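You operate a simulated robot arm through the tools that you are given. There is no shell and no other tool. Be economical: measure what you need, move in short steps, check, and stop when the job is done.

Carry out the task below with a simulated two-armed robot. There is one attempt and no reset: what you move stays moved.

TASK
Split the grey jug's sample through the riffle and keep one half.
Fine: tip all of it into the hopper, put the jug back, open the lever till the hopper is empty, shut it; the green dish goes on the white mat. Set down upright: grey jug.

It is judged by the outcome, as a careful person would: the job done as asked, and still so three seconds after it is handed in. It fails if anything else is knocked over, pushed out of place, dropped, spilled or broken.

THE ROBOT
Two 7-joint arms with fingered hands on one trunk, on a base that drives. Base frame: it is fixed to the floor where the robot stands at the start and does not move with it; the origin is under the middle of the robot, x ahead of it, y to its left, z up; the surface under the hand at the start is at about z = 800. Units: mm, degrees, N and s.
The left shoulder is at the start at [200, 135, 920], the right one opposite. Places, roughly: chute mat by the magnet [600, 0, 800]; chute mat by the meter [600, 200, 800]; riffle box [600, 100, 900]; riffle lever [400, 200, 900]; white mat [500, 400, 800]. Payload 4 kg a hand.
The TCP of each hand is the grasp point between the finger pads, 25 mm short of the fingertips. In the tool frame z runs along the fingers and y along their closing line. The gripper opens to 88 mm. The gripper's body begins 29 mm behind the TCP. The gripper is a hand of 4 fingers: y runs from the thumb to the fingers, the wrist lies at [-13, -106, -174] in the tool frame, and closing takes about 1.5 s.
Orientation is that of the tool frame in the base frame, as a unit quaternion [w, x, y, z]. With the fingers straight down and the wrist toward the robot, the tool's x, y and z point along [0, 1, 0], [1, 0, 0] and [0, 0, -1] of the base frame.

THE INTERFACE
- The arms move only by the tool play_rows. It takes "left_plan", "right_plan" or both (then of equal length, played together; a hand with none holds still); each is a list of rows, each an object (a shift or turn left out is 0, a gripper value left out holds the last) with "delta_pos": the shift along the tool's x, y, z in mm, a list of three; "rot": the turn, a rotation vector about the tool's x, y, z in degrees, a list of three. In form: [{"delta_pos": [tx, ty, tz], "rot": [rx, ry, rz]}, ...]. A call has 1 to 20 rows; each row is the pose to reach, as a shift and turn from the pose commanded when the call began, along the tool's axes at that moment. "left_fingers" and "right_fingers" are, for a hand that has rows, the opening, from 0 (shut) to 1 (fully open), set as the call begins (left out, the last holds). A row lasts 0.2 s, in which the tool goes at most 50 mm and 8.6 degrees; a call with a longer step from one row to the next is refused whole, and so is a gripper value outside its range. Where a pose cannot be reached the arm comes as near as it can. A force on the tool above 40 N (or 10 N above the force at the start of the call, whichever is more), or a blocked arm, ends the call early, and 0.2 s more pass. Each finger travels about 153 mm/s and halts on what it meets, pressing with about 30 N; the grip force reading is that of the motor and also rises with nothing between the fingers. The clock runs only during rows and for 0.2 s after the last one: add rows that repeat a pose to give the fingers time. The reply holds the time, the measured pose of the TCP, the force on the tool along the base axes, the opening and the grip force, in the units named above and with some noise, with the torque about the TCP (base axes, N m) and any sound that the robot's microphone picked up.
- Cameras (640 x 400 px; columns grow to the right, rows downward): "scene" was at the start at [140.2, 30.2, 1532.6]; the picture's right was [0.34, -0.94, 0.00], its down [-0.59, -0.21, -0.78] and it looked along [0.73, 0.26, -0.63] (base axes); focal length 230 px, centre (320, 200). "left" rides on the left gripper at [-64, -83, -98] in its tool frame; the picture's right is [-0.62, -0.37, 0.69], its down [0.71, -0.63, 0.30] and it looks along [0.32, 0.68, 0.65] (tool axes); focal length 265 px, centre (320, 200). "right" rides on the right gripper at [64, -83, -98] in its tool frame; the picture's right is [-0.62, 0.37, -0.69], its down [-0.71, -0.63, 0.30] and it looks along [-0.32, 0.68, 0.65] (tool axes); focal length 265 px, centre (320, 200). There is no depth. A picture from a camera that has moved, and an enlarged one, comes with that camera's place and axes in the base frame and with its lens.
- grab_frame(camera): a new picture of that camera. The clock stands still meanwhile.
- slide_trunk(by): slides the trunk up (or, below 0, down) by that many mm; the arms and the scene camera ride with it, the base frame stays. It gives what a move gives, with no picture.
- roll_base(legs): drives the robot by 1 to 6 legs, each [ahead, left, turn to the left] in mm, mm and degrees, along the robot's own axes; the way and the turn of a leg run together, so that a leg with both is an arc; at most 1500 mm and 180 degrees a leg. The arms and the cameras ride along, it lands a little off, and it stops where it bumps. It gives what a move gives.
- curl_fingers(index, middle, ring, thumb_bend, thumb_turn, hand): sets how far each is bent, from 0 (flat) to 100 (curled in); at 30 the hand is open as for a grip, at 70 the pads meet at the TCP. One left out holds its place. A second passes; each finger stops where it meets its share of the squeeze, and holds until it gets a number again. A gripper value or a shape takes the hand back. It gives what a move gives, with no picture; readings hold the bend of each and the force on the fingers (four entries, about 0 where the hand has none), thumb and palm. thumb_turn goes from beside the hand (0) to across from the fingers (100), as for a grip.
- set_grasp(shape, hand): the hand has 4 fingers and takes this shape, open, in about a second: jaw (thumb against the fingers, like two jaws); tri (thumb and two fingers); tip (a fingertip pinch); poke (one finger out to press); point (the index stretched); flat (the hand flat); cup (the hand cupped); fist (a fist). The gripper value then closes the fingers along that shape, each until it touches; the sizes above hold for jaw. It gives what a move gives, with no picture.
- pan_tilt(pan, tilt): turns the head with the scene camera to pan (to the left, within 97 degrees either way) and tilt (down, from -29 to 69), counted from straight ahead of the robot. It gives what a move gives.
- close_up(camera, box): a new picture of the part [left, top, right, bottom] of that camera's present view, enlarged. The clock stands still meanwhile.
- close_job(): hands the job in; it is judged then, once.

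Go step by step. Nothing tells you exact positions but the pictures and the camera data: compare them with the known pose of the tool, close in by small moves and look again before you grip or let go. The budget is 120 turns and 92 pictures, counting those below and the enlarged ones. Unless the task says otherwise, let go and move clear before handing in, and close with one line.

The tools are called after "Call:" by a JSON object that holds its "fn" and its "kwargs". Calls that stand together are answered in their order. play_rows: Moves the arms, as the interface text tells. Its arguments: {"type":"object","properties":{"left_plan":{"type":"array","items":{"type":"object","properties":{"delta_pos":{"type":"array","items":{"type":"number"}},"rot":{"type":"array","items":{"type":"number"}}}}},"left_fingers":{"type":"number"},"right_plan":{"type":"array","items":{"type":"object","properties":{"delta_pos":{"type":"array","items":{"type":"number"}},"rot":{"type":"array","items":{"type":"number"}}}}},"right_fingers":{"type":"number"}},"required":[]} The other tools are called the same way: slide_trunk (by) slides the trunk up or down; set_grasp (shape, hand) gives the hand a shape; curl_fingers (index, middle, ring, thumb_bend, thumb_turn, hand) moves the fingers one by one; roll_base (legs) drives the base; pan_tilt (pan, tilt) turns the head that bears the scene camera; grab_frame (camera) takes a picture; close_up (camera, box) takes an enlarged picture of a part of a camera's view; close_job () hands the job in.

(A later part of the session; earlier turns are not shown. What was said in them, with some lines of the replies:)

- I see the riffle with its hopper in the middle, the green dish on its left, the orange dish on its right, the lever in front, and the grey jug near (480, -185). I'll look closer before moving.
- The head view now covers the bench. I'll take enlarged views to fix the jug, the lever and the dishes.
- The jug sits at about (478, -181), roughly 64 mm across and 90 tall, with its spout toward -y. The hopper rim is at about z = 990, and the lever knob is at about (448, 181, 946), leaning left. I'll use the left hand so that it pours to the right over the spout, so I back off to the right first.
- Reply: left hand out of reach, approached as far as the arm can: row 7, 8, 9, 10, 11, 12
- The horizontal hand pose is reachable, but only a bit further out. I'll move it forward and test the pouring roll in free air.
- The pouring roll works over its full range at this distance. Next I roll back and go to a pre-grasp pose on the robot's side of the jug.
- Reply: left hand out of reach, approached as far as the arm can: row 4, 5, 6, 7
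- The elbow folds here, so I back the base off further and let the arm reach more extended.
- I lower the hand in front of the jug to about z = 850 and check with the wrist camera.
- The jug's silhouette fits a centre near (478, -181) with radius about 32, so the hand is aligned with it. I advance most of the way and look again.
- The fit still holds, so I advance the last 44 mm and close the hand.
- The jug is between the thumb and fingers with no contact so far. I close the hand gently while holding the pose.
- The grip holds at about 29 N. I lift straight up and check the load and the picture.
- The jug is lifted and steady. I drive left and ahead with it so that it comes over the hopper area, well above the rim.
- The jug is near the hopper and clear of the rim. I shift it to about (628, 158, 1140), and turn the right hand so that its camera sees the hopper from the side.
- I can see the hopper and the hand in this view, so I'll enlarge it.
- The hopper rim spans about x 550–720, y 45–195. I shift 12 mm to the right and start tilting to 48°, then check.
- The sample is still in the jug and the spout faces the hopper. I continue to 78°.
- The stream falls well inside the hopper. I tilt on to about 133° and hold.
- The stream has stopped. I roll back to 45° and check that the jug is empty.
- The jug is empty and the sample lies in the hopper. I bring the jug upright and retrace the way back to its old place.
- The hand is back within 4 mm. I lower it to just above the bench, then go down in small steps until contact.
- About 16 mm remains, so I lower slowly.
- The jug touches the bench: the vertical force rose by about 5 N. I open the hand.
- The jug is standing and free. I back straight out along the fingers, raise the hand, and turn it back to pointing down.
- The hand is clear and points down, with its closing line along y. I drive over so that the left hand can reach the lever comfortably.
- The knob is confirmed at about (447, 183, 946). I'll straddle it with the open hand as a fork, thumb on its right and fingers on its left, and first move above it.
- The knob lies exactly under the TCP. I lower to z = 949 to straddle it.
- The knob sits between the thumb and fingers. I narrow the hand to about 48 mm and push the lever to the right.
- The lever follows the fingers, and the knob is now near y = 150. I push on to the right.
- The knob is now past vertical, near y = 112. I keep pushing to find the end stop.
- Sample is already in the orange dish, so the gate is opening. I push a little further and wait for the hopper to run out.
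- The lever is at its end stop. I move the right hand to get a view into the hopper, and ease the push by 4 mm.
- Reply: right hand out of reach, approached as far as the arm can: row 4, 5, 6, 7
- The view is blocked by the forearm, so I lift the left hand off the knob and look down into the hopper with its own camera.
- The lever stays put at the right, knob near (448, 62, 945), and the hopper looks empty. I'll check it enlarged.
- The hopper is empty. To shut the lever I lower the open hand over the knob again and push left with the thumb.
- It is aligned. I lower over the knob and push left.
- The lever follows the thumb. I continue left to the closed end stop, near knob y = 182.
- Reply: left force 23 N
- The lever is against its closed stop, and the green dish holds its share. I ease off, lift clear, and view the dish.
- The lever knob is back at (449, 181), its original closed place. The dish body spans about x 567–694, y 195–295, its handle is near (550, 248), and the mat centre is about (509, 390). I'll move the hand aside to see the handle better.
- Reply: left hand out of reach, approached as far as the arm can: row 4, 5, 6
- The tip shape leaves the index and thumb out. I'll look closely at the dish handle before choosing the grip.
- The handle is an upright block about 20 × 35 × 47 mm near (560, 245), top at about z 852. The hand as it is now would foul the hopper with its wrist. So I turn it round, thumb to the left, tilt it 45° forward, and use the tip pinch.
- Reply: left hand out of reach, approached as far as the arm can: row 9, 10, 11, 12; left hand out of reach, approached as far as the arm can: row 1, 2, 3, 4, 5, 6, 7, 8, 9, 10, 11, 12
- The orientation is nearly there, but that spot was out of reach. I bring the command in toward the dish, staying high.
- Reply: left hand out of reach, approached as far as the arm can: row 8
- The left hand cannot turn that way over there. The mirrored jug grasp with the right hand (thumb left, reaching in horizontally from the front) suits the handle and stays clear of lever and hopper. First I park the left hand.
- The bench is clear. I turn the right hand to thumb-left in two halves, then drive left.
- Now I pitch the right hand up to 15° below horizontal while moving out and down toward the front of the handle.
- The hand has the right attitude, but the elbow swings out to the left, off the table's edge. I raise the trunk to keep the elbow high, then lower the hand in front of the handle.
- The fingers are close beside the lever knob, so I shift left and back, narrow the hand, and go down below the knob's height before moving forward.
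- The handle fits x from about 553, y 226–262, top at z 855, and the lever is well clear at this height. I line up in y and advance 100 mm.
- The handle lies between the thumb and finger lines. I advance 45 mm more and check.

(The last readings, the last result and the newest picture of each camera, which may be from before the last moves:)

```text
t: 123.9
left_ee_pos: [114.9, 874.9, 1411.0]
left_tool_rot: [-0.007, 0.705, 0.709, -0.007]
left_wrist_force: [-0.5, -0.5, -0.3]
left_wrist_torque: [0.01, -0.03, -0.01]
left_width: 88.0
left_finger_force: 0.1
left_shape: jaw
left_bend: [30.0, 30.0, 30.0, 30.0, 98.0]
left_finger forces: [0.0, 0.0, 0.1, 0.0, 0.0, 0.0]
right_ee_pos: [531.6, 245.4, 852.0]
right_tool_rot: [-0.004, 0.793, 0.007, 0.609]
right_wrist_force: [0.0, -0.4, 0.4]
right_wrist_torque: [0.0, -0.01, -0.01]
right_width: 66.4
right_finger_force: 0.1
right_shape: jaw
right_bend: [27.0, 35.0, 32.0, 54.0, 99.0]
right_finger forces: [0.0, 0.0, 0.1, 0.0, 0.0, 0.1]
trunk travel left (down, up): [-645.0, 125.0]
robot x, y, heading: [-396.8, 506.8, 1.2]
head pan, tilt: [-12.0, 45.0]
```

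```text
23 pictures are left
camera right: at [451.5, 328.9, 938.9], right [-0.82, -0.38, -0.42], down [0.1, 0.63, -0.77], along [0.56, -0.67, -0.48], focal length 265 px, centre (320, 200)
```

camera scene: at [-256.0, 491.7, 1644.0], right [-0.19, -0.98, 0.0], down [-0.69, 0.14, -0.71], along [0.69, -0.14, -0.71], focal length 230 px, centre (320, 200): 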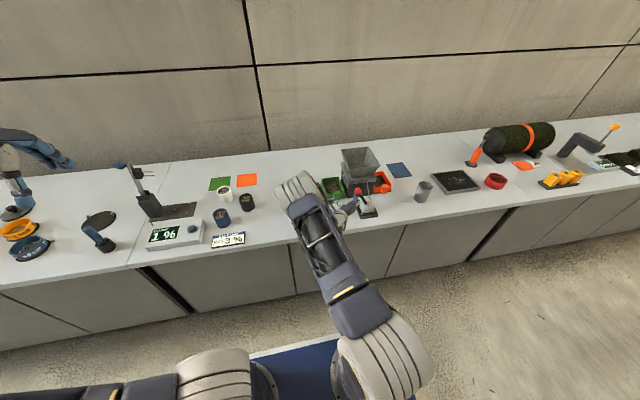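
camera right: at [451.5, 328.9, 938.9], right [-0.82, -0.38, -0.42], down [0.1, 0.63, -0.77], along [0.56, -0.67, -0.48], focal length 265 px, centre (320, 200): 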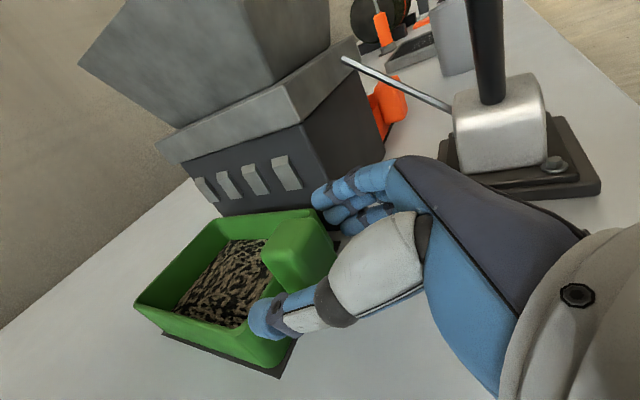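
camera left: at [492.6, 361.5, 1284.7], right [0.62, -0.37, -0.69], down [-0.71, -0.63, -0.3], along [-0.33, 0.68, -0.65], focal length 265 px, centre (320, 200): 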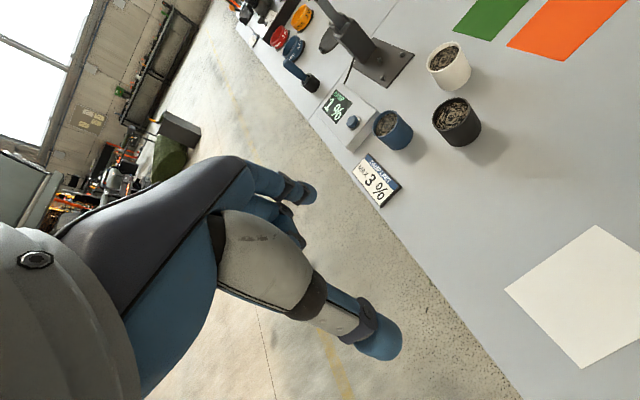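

Another 12 mm is needed. I advance in two small steps and watch for contact.

Call:
{"fn": "play_rows", "kwargs": {"right_plan": [{"delta_pos": [1, 1, 4]}, {"delta_pos": [2, 1, 8]}, {"delta_pos": [2, 1, 8]}]}}

Call:
{"fn": "close_up", "kwargs": {"camera": "right", "box": [200, 150, 440, 350]}}

```text
t: 124.7
left_ee_pos: [115.9, 875.7, 1411.5]
left_tool_rot: [-0.007, 0.705, 0.709, -0.007]
left_wrist_force: [-0.2, 0.0, 0.6]
left_wrist_torque: [0.0, 0.02, -0.02]
left_width: 87.8
left_finger_force: 0.0
left_shape: jaw
left_bend: [30.0, 30.0, 30.0, 30.0, 98.0]
left_finger forces: [0.1, 0.0, 0.0, 0.0, 0.1, 0.0]
right_ee_pos: [539.2, 243.5, 851.2]
right_tool_rot: [-0.005, 0.792, 0.006, 0.61]
right_wrist_force: [-1.2, 1.3, 0.8]
right_wrist_torque: [0.0, 0.01, -0.03]
right_width: 66.2
right_finger_force: 0.2
right_shape: jaw
right_bend: [27.0, 35.0, 32.0, 54.0, 99.0]
right_finger forces: [0.0, 0.5, 0.1, 0.0, 0.1, 0.1]
trunk travel left (down, up): [-645.0, 125.0]
robot x, y, heading: [-397.5, 506.3, 0.9]
head pan, tilt: [-12.0, 45.0]
```

```text
2.00 times, centred on (320, 250) of right
camera zoom: at [460.1, 326.5, 938.8], right [-0.82, -0.38, -0.42], down [0.1, 0.63, -0.77], along [0.56, -0.67, -0.48], focal length 531 px, centre (320, 100)
```

zoom: 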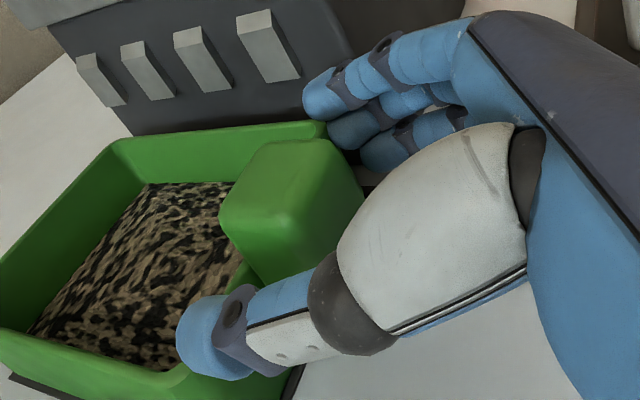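

The middle fingertip just touches the dish's front wall, and the handle stands between thumb and fingers. I back off 2 mm and close.

Call:
{"fn": "play_rows", "kwargs": {"right_plan": [{"delta_pos": [0, 0, -2]}, {"delta_pos": [0, 0, -2]}]}}

Call:
{"fn": "play_rows", "kwargs": {"right_plan": [{}, {}, {}, {}, {}, {}, {}, {}], "right_fingers": 0.3}}

Call:
{"fn": "close_up", "kwargs": {"camera": "right", "box": [200, 150, 440, 350]}}

```text
t: 125.3
left_ee_pos: [116.3, 875.0, 1410.7]
left_tool_rot: [-0.007, 0.706, 0.709, -0.006]
left_wrist_force: [0.7, 0.7, 0.0]
left_wrist_torque: [-0.01, -0.01, -0.02]
left_width: 88.0
left_finger_force: 0.0
left_shape: jaw
left_bend: [30.0, 30.0, 30.0, 30.0, 98.0]
left_finger forces: [0.0, 0.0, 0.1, 0.1, 0.0, 0.1]
right_ee_pos: [537.1, 244.4, 852.9]
right_tool_rot: [-0.005, 0.793, 0.006, 0.609]
right_wrist_force: [0.0, 0.2, -0.2]
right_wrist_torque: [-0.02, 0.01, -0.03]
right_width: 66.1
right_finger_force: 0.1
right_shape: jaw
right_bend: [27.0, 35.0, 32.0, 54.0, 99.0]
right_finger forces: [0.0, 0.1, 0.0, 0.0, 0.0, 0.1]
trunk travel left (down, up): [-645.0, 125.0]
robot x, y, heading: [-394.0, 508.1, 0.9]
head pan, tilt: [-12.0, 45.0]
```

```text
t: 127.1
left_ee_pos: [115.4, 875.0, 1411.3]
left_tool_rot: [-0.007, 0.705, 0.709, -0.007]
left_wrist_force: [0.5, -0.7, -0.1]
left_wrist_torque: [0.03, -0.01, 0.02]
left_width: 88.1
left_finger_force: 0.2
left_shape: jaw
left_bend: [30.0, 30.0, 30.0, 30.0, 98.0]
left_finger forces: [0.0, 0.0, 0.0, 0.0, 0.0, 0.1]
right_ee_pos: [536.9, 243.8, 851.6]
right_tool_rot: [-0.006, 0.793, 0.007, 0.609]
right_wrist_force: [-0.6, 0.7, 2.1]
right_wrist_torque: [-0.08, 0.01, 0.02]
right_width: 26.4
right_finger_force: 29.8
right_shape: jaw
right_bend: [74.0, 55.0, 54.0, 74.0, 100.0]
right_finger forces: [15.2, 8.0, 3.9, 0.0, 27.4, 0.0]
trunk travel left (down, up): [-645.0, 125.0]
robot x, y, heading: [-394.9, 506.9, 1.0]
head pan, tilt: [-12.0, 45.0]
```

```text
2.00 times, centred on (320, 250) of right
camera zoom: at [457.8, 326.4, 940.1], right [-0.82, -0.38, -0.42], down [0.1, 0.63, -0.77], along [0.56, -0.67, -0.48], focal length 531 px, centre (320, 100)
```

zoom: 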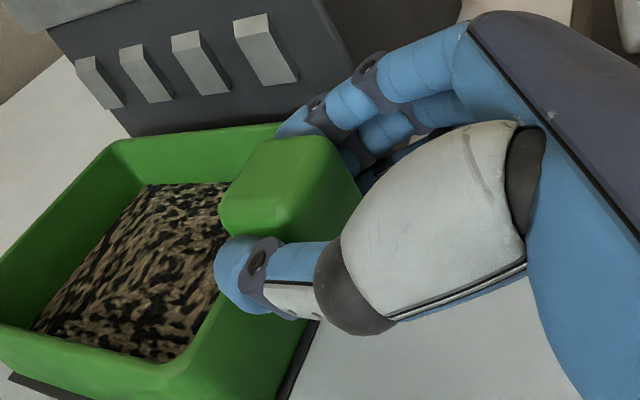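

The grip holds at 30 N with all fingers. I lift only a few millimetres first and check for droop.

Call:
{"fn": "play_rows", "kwargs": {"right_plan": [{"delta_pos": [3, 0, -1]}, {"delta_pos": [6, 0, -2]}, {"delta_pos": [8, 0, -2]}, {"delta_pos": [8, 0, -2]}]}}

Call:
{"fn": "grab_frame", "kwargs": {"camera": "right"}}

```text
t: 128.1
left_ee_pos: [115.7, 874.1, 1411.9]
left_tool_rot: [-0.006, 0.705, 0.709, -0.007]
left_wrist_force: [0.2, 0.1, 0.3]
left_wrist_torque: [-0.01, -0.02, -0.02]
left_width: 88.1
left_finger_force: 0.1
left_shape: jaw
left_bend: [30.0, 30.0, 30.0, 30.0, 98.0]
left_finger forces: [0.0, 0.0, 0.0, 0.0, 0.0, 0.1]
right_ee_pos: [537.3, 244.0, 861.4]
right_tool_rot: [-0.005, 0.794, 0.006, 0.608]
right_wrist_force: [0.0, -0.1, -1.7]
right_wrist_torque: [-0.01, 0.07, 0.02]
right_width: 26.0
right_finger_force: 29.7
right_shape: jaw
right_bend: [74.0, 56.0, 54.0, 74.0, 100.0]
right_finger forces: [15.9, 7.8, 3.7, 0.1, 27.5, 0.0]
trunk travel left (down, up): [-645.0, 125.0]
robot x, y, heading: [-394.4, 505.4, 1.0]
head pan, tilt: [-12.0, 45.0]
```

```text
20 pictures are left
camera right: at [456.8, 326.9, 948.8], right [-0.82, -0.38, -0.42], down [0.1, 0.63, -0.77], along [0.56, -0.67, -0.48], focal length 265 px, centre (320, 200)
```

right: 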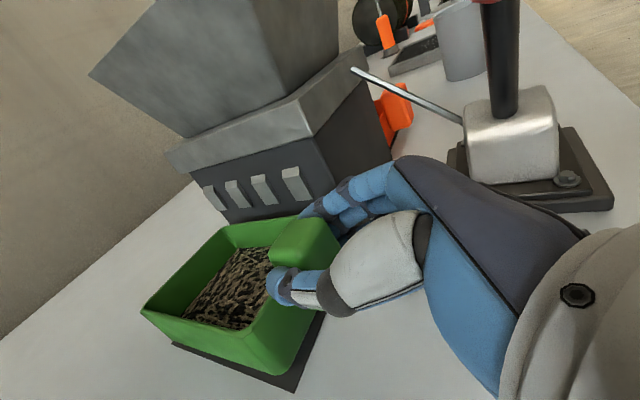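

The dish hangs level, about 9 mm up. I carry it left out from under the chutes and then back over the mat by driving the base, so that the hand stays still.

Call:
{"fn": "play_rows", "kwargs": {"right_plan": [{"delta_pos": [0, -10, 0]}, {"delta_pos": [0, -20, 0]}, {"delta_pos": [2, -30, -1]}, {"delta_pos": [5, -40, -1]}, {"delta_pos": [10, -50, -3]}, {"delta_pos": [12, -60, -3]}, {"delta_pos": [12, -60, -3]}]}}

Call:
{"fn": "roll_base", "kwargs": {"legs": [[0, 82, -0.5], [-120, 0, 0]]}}

Call:
{"fn": "grab_frame", "kwargs": {"camera": "right"}}

Call:
{"fn": "grab_frame", "kwargs": {"camera": "scene"}}

```text
t: 129.7
left_ee_pos: [115.4, 875.4, 1410.3]
left_tool_rot: [-0.007, 0.705, 0.709, -0.006]
left_wrist_force: [0.8, 0.1, -0.5]
left_wrist_torque: [0.02, -0.03, -0.02]
left_width: 88.0
left_finger_force: 0.0
left_shape: jaw
left_bend: [30.0, 30.0, 30.0, 30.0, 98.0]
left_finger forces: [0.1, 0.0, 0.0, 0.0, 0.0, 0.0]
right_ee_pos: [537.1, 305.7, 873.4]
right_tool_rot: [-0.005, 0.793, 0.006, 0.609]
right_wrist_force: [-0.3, -0.2, -0.6]
right_wrist_torque: [-0.01, 0.07, 0.01]
right_width: 26.1
right_finger_force: 30.1
right_shape: jaw
right_bend: [74.0, 56.0, 54.0, 74.0, 100.0]
right_finger forces: [16.0, 7.9, 3.8, 0.0, 27.5, 0.0]
trunk travel left (down, up): [-645.0, 125.0]
robot x, y, heading: [-398.0, 506.1, 0.8]
head pan, tilt: [-12.0, 45.0]
```

```text
t: 131.6
left_ee_pos: [-1.2, 952.8, 1410.5]
left_tool_rot: [-0.007, 0.707, 0.707, -0.006]
left_wrist_force: [0.3, 0.0, 0.6]
left_wrist_torque: [0.01, 0.0, 0.0]
left_width: 87.8
left_finger_force: 0.1
left_shape: jaw
left_bend: [30.0, 30.0, 30.0, 30.0, 98.0]
left_finger forces: [0.1, 0.0, 0.0, 0.0, 0.1, 0.0]
right_ee_pos: [415.8, 381.2, 873.5]
right_tool_rot: [-0.004, 0.794, 0.004, 0.608]
right_wrist_force: [0.3, -0.1, 0.0]
right_wrist_torque: [-0.01, 0.06, -0.03]
right_width: 26.2
right_finger_force: 30.1
right_shape: jaw
right_bend: [74.0, 56.0, 55.0, 74.0, 100.0]
right_finger forces: [16.1, 7.8, 3.6, 0.1, 27.7, 0.0]
trunk travel left (down, up): [-645.0, 125.0]
robot x, y, heading: [-518.5, 588.9, 0.3]
head pan, tilt: [-12.0, 45.0]
```

```text
19 pictures are left
camera right: at [337.0, 465.1, 961.1], right [-0.83, -0.38, -0.42], down [0.1, 0.63, -0.77], along [0.56, -0.68, -0.48], focal length 265 px, centre (320, 200)
```

right: 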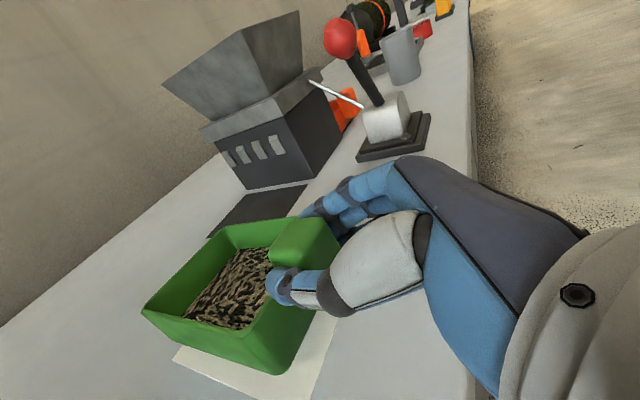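

```text
18 pictures are left
camera scene: at [-375.5, 572.4, 1643.9], right [-0.2, -0.98, 0.0], down [-0.69, 0.14, -0.71], along [0.69, -0.14, -0.71], focal length 230 px, centre (320, 200)
```

scene: 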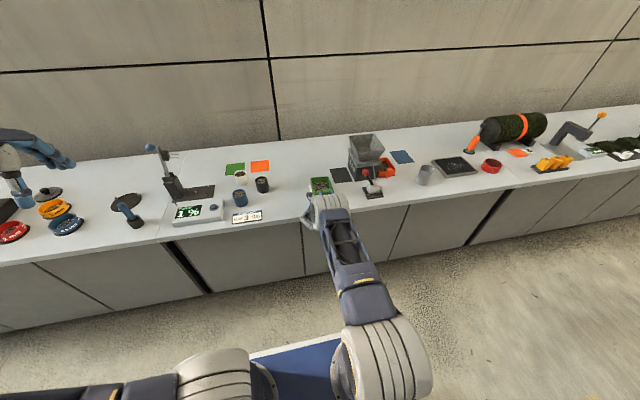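

The dish hovers over the mat. I shift 5 mm left and lower to a few millimetres above it, then compare the edges.

Call:
{"fn": "play_rows", "kwargs": {"right_plan": [{"delta_pos": [-4, -5, 1]}, {"delta_pos": [-9, -5, 2]}, {"delta_pos": [-14, -5, 4]}, {"delta_pos": [-14, -5, 4]}]}}

Call:
{"fn": "grab_frame", "kwargs": {"camera": "right"}}

Call:
{"fn": "close_up", "kwargs": {"camera": "scene", "box": [280, 150, 380, 220]}}

```text
t: 132.6
left_ee_pos: [-2.4, 953.1, 1411.7]
left_tool_rot: [-0.006, 0.707, 0.707, -0.006]
left_wrist_force: [0.1, 0.8, 0.7]
left_wrist_torque: [0.01, -0.02, 0.01]
left_width: 88.1
left_finger_force: 0.1
left_shape: jaw
left_bend: [30.0, 30.0, 30.0, 30.0, 98.0]
left_finger forces: [0.0, 0.1, 0.0, 0.0, 0.0, 0.0]
right_ee_pos: [418.3, 388.2, 857.5]
right_tool_rot: [-0.003, 0.794, 0.004, 0.608]
right_wrist_force: [-0.5, 0.1, -1.0]
right_wrist_torque: [0.0, 0.02, 0.0]
right_width: 26.1
right_finger_force: 29.8
right_shape: jaw
right_bend: [74.0, 56.0, 54.0, 74.0, 100.0]
right_finger forces: [16.1, 7.8, 3.7, 0.1, 27.6, 0.0]
trunk travel left (down, up): [-645.0, 125.0]
robot x, y, heading: [-518.1, 588.3, 0.8]
head pan, tilt: [-12.0, 45.0]
```

```text
17 pictures are left
camera right: at [338.3, 470.7, 945.7], right [-0.83, -0.38, -0.42], down [0.1, 0.63, -0.77], along [0.56, -0.68, -0.48], focal length 265 px, centre (320, 200)
```

right: 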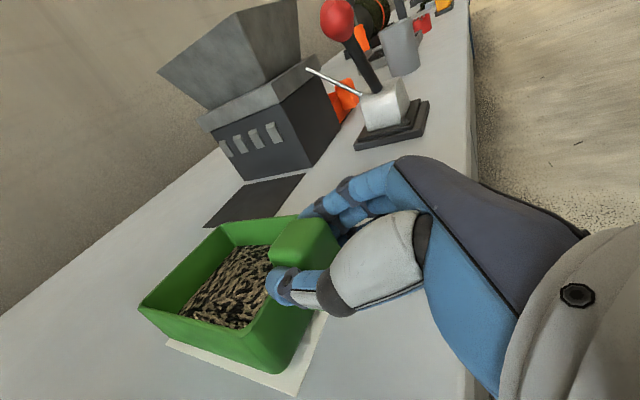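

```text
5.71 times, centred on (330, 185) of scene
camera zoom: at [-375.5, 572.4, 1644.0], right [-0.2, -0.98, 0.0], down [-0.69, 0.14, -0.71], along [0.69, -0.14, -0.71], focal length 1317 px, centre (263, 286)
```

zoom: 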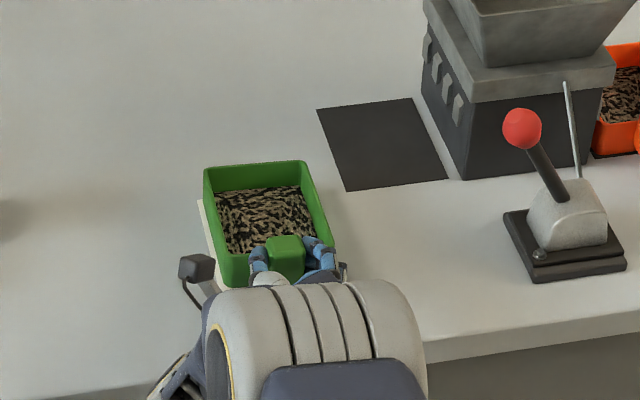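

The dish sits inside the mat's edges, with about 8–9 mm of margin on each visible side. I lower it to contact.

Call:
{"fn": "play_rows", "kwargs": {"right_plan": [{"delta_pos": [-2, 0, 0.5]}, {"delta_pos": [-4, 0, 1]}, {"delta_pos": [-5, 0, 1.3]}, {"delta_pos": [-5, 0, 1.3]}]}}

Call:
{"fn": "close_up", "kwargs": {"camera": "right", "box": [120, 190, 380, 400]}}

```text
t: 133.6
left_ee_pos: [-2.4, 953.7, 1411.6]
left_tool_rot: [-0.007, 0.707, 0.707, -0.007]
left_wrist_force: [0.2, 0.0, -0.1]
left_wrist_torque: [0.02, -0.01, 0.01]
left_width: 87.8
left_finger_force: 0.1
left_shape: jaw
left_bend: [30.0, 30.0, 30.0, 30.0, 98.0]
left_finger forces: [0.1, 0.1, 0.0, 0.0, 0.0, 0.1]
right_ee_pos: [417.7, 387.5, 852.7]
right_tool_rot: [-0.003, 0.793, 0.005, 0.609]
right_wrist_force: [0.9, -0.8, 0.5]
right_wrist_torque: [-0.06, -0.04, 0.01]
right_width: 26.4
right_finger_force: 30.1
right_shape: jaw
right_bend: [74.0, 56.0, 54.0, 74.0, 100.0]
right_finger forces: [15.9, 8.1, 3.9, 0.0, 27.8, 0.0]
trunk travel left (down, up): [-645.0, 125.0]
robot x, y, heading: [-512.0, 588.8, 0.4]
head pan, tilt: [-12.0, 45.0]
```

```text
1.90 times, centred on (250, 295) of right
camera zoom: at [336.9, 470.4, 941.3], right [-0.83, -0.38, -0.42], down [0.1, 0.63, -0.77], along [0.56, -0.68, -0.48], focal length 506 px, centre (453, 19)
```

zoom: 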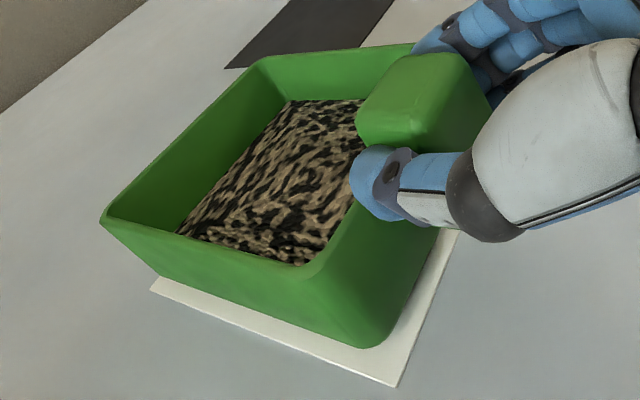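

The torque has reversed, so the dish bears on the mat. I press down 1 mm more and open the hand.

Call:
{"fn": "play_rows", "kwargs": {"right_plan": [{"delta_pos": [-0.5, 0, 0]}, {"delta_pos": [-1, 0, 0.2]}, {"delta_pos": [-1, 0, 0.2]}]}}

Call:
{"fn": "play_rows", "kwargs": {"right_plan": [{}, {}, {}, {}, {}, {}, {}], "right_fingers": 0.75}}

Call:
{"fn": "close_up", "kwargs": {"camera": "right", "box": [120, 190, 380, 400]}}

```text
t: 134.4
left_ee_pos: [-1.3, 952.4, 1411.3]
left_tool_rot: [-0.007, 0.706, 0.708, -0.006]
left_wrist_force: [0.8, 1.1, 0.0]
left_wrist_torque: [0.0, 0.0, 0.02]
left_width: 88.0
left_finger_force: 0.0
left_shape: jaw
left_bend: [30.0, 30.0, 30.0, 30.0, 98.0]
left_finger forces: [0.0, 0.0, 0.0, 0.1, 0.0, 0.0]
right_ee_pos: [416.1, 387.2, 853.3]
right_tool_rot: [-0.004, 0.793, 0.004, 0.609]
right_wrist_force: [0.2, 1.4, 1.3]
right_wrist_torque: [-0.07, -0.05, 0.05]
right_width: 26.1
right_finger_force: 30.0
right_shape: jaw
right_bend: [74.0, 56.0, 54.0, 74.0, 100.0]
right_finger forces: [15.2, 8.1, 4.0, 0.0, 28.4, 0.0]
trunk travel left (down, up): [-645.0, 125.0]
robot x, y, heading: [-515.1, 588.9, 0.8]
head pan, tilt: [-12.0, 45.0]
```

```text
t: 136.0
left_ee_pos: [-1.1, 953.8, 1411.7]
left_tool_rot: [-0.007, 0.707, 0.707, -0.006]
left_wrist_force: [0.9, -0.2, 0.1]
left_wrist_torque: [0.01, -0.02, 0.01]
left_width: 87.9
left_finger_force: 0.0
left_shape: jaw
left_bend: [30.0, 30.0, 30.0, 30.0, 98.0]
left_finger forces: [0.0, 0.0, 0.0, 0.0, 0.0, 0.0]
right_ee_pos: [416.5, 386.2, 853.6]
right_tool_rot: [-0.003, 0.793, 0.004, 0.609]
right_wrist_force: [1.0, 0.5, -0.4]
right_wrist_torque: [-0.01, 0.0, -0.01]
right_width: 65.8
right_finger_force: 0.1
right_shape: jaw
right_bend: [27.0, 36.0, 33.0, 54.0, 99.0]
right_finger forces: [0.1, 0.1, 0.0, 0.0, 0.1, 0.0]
trunk travel left (down, up): [-645.0, 125.0]
robot x, y, heading: [-514.6, 583.4, 0.6]
head pan, tilt: [-12.0, 45.0]
```

```text
1.90 times, centred on (250, 295) of right
camera zoom: at [337.1, 469.8, 940.7], right [-0.83, -0.38, -0.42], down [0.1, 0.63, -0.77], along [0.56, -0.68, -0.48], focal length 506 px, centre (453, 19)
```

zoom: 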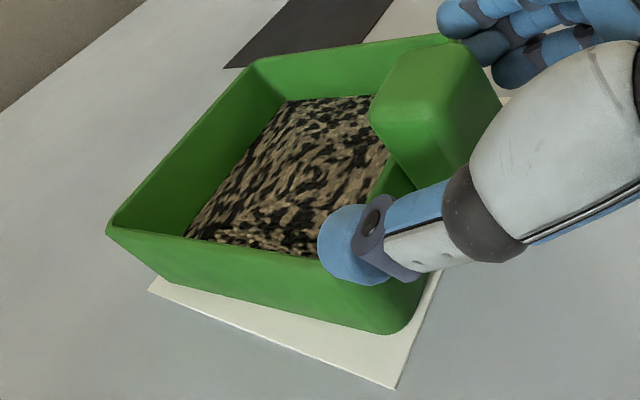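

The dish is free, having shifted only a few millimetres on release, and stands on the mat. I raise the hand slightly so that the thumb clears the rim, then draw back.

Call:
{"fn": "play_rows", "kwargs": {"right_plan": [{"delta_pos": [5, 0, -1]}, {"delta_pos": [10, 0, -2]}, {"delta_pos": [12, 0, -12]}, {"delta_pos": [12, 0, -35]}, {"delta_pos": [12, 0, -70]}, {"delta_pos": [12, 0, -110]}, {"delta_pos": [12, 0, -110]}]}}

Call:
{"fn": "grab_frame", "kwargs": {"camera": "right"}}

```text
t: 137.6
left_ee_pos: [-0.9, 955.2, 1411.5]
left_tool_rot: [-0.007, 0.707, 0.707, -0.007]
left_wrist_force: [0.1, 0.7, 0.1]
left_wrist_torque: [-0.02, -0.02, -0.02]
left_width: 88.1
left_finger_force: 0.1
left_shape: jaw
left_bend: [30.0, 30.0, 30.0, 30.0, 98.0]
left_finger forces: [0.1, 0.0, 0.0, 0.0, 0.1, 0.0]
right_ee_pos: [311.8, 383.8, 894.5]
right_tool_rot: [-0.004, 0.793, 0.005, 0.609]
right_wrist_force: [0.1, 0.2, -1.2]
right_wrist_torque: [-0.02, 0.01, 0.01]
right_width: 65.4
right_finger_force: 0.0
right_shape: jaw
right_bend: [27.0, 36.0, 33.0, 54.0, 99.0]
right_finger forces: [0.0, 0.1, 0.0, 0.1, 0.0, 0.1]
trunk travel left (down, up): [-645.0, 125.0]
robot x, y, heading: [-513.7, 585.6, 0.6]
head pan, tilt: [-12.0, 45.0]
```

```text
13 pictures are left
camera right: at [232.4, 467.4, 981.9], right [-0.83, -0.38, -0.42], down [0.1, 0.63, -0.77], along [0.56, -0.68, -0.48], focal length 265 px, centre (320, 200)
```

right: 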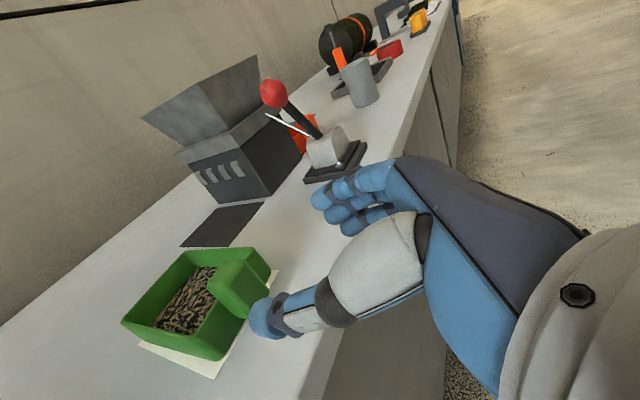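

The hand is clear. I drive back and inspect the whole bench.

Call:
{"fn": "roll_base", "kwargs": {"legs": [[-200, 0, 0]]}}

Call:
{"fn": "pan_tilt", "kwargs": {"pan": -12, "tilt": 38}}

Call:
{"fn": "close_up", "kwargs": {"camera": "scene", "box": [230, 130, 470, 280]}}

Call:
{"fn": "close_up", "kwargs": {"camera": "right", "box": [80, 60, 420, 300]}}

```text
t: 139.2
left_ee_pos: [-203.6, 950.1, 1411.9]
left_tool_rot: [-0.007, 0.708, 0.706, -0.007]
left_wrist_force: [-0.1, 0.6, 0.3]
left_wrist_torque: [-0.01, -0.03, -0.03]
left_width: 88.2
left_finger_force: 0.1
left_shape: jaw
left_bend: [30.0, 30.0, 30.0, 30.0, 98.0]
left_finger forces: [0.1, 0.0, 0.0, 0.0, 0.0, 0.1]
right_ee_pos: [108.7, 380.3, 894.9]
right_tool_rot: [-0.002, 0.793, 0.003, 0.609]
right_wrist_force: [0.6, 0.0, -0.2]
right_wrist_torque: [-0.01, 0.01, -0.01]
right_width: 65.8
right_finger_force: 0.0
right_shape: jaw
right_bend: [27.0, 36.0, 33.0, 54.0, 99.0]
right_finger forces: [0.0, 0.0, 0.0, 0.0, 0.0, 0.0]
trunk travel left (down, up): [-645.0, 125.0]
robot x, y, heading: [-718.9, 586.3, 0.6]
head pan, tilt: [-12.0, 45.0]
```

```text
t: 139.9
left_ee_pos: [-203.2, 949.9, 1411.5]
left_tool_rot: [-0.008, 0.708, 0.706, -0.006]
left_wrist_force: [-0.4, 0.0, -0.4]
left_wrist_torque: [-0.01, -0.01, -0.01]
left_width: 88.1
left_finger_force: 0.0
left_shape: jaw
left_bend: [30.0, 30.0, 30.0, 30.0, 98.0]
left_finger forces: [0.0, 0.0, 0.0, 0.0, 0.0, 0.1]
right_ee_pos: [108.9, 379.9, 893.1]
right_tool_rot: [-0.003, 0.793, 0.003, 0.609]
right_wrist_force: [-1.3, -0.4, 0.3]
right_wrist_torque: [0.03, 0.01, 0.0]
right_width: 65.4
right_finger_force: 0.0
right_shape: jaw
right_bend: [27.0, 36.0, 33.0, 54.0, 99.0]
right_finger forces: [0.1, 0.1, 0.1, 0.1, 0.0, 0.1]
trunk travel left (down, up): [-645.0, 125.0]
robot x, y, heading: [-717.7, 586.2, 0.6]
head pan, tilt: [-12.0, 38.0]
```

```text
2.67 times, centred on (350, 205) of scene
camera zoom: at [-573.6, 569.0, 1654.2], right [-0.2, -0.98, 0.0], down [-0.6, 0.12, -0.79], along [0.77, -0.16, -0.62], focal length 615 px, centre (240, 187)
```

zoom: 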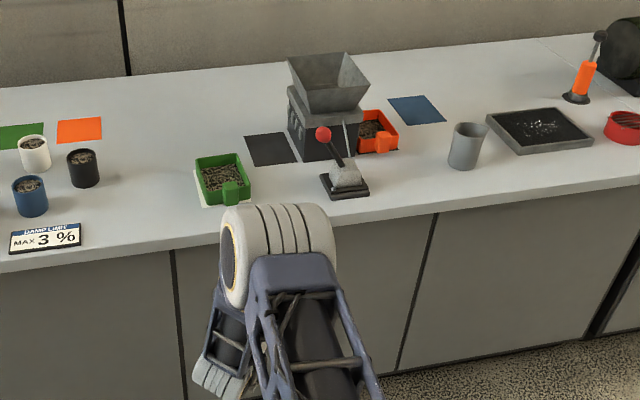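

```text
1.67 times, centred on (250, 180) of right
camera zoom: at [29.4, 463.1, 981.7], right [-0.83, -0.37, -0.42], down [0.1, 0.63, -0.77], along [0.55, -0.68, -0.48], focal length 442 px, centre (437, 233)
```

zoom: 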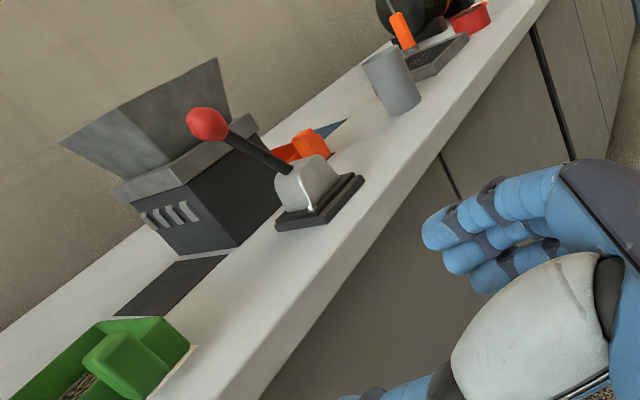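

Everything stands: jug upright in its place, lever shut, orange dish untouched, green dish on the white mat. One last enlarged look at the dish on the mat.

Call:
{"fn": "close_up", "kwargs": {"camera": "scene", "box": [295, 175, 345, 215]}}

```text
10.00 times, centred on (320, 195) of scene
camera zoom: at [-573.6, 569.0, 1654.2], right [-0.2, -0.98, 0.0], down [-0.6, 0.12, -0.79], along [0.77, -0.16, -0.62], focal length 2305 px, centre (320, 250)
```

zoom: 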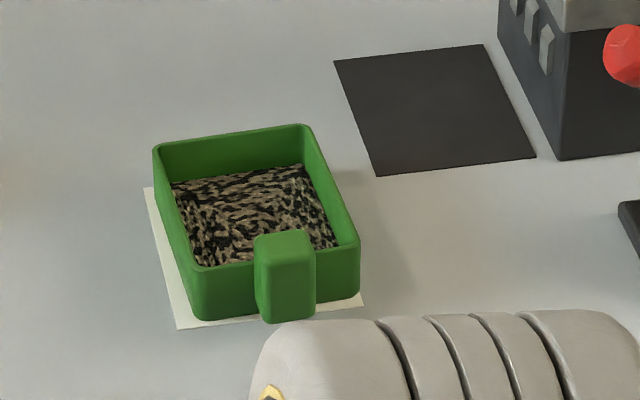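

The dish stands fully on the mat with a small margin all round, and both hands are clear, so I hand in.

Call:
{"fn": "close_job", "kwargs": {}}

```text
The job is handed in.
```

The sample went through the riffle: the grey jug stands empty and upright back in its place, the hopper has emptied, the lever is shut, and the green dish with its half is on the white mat.
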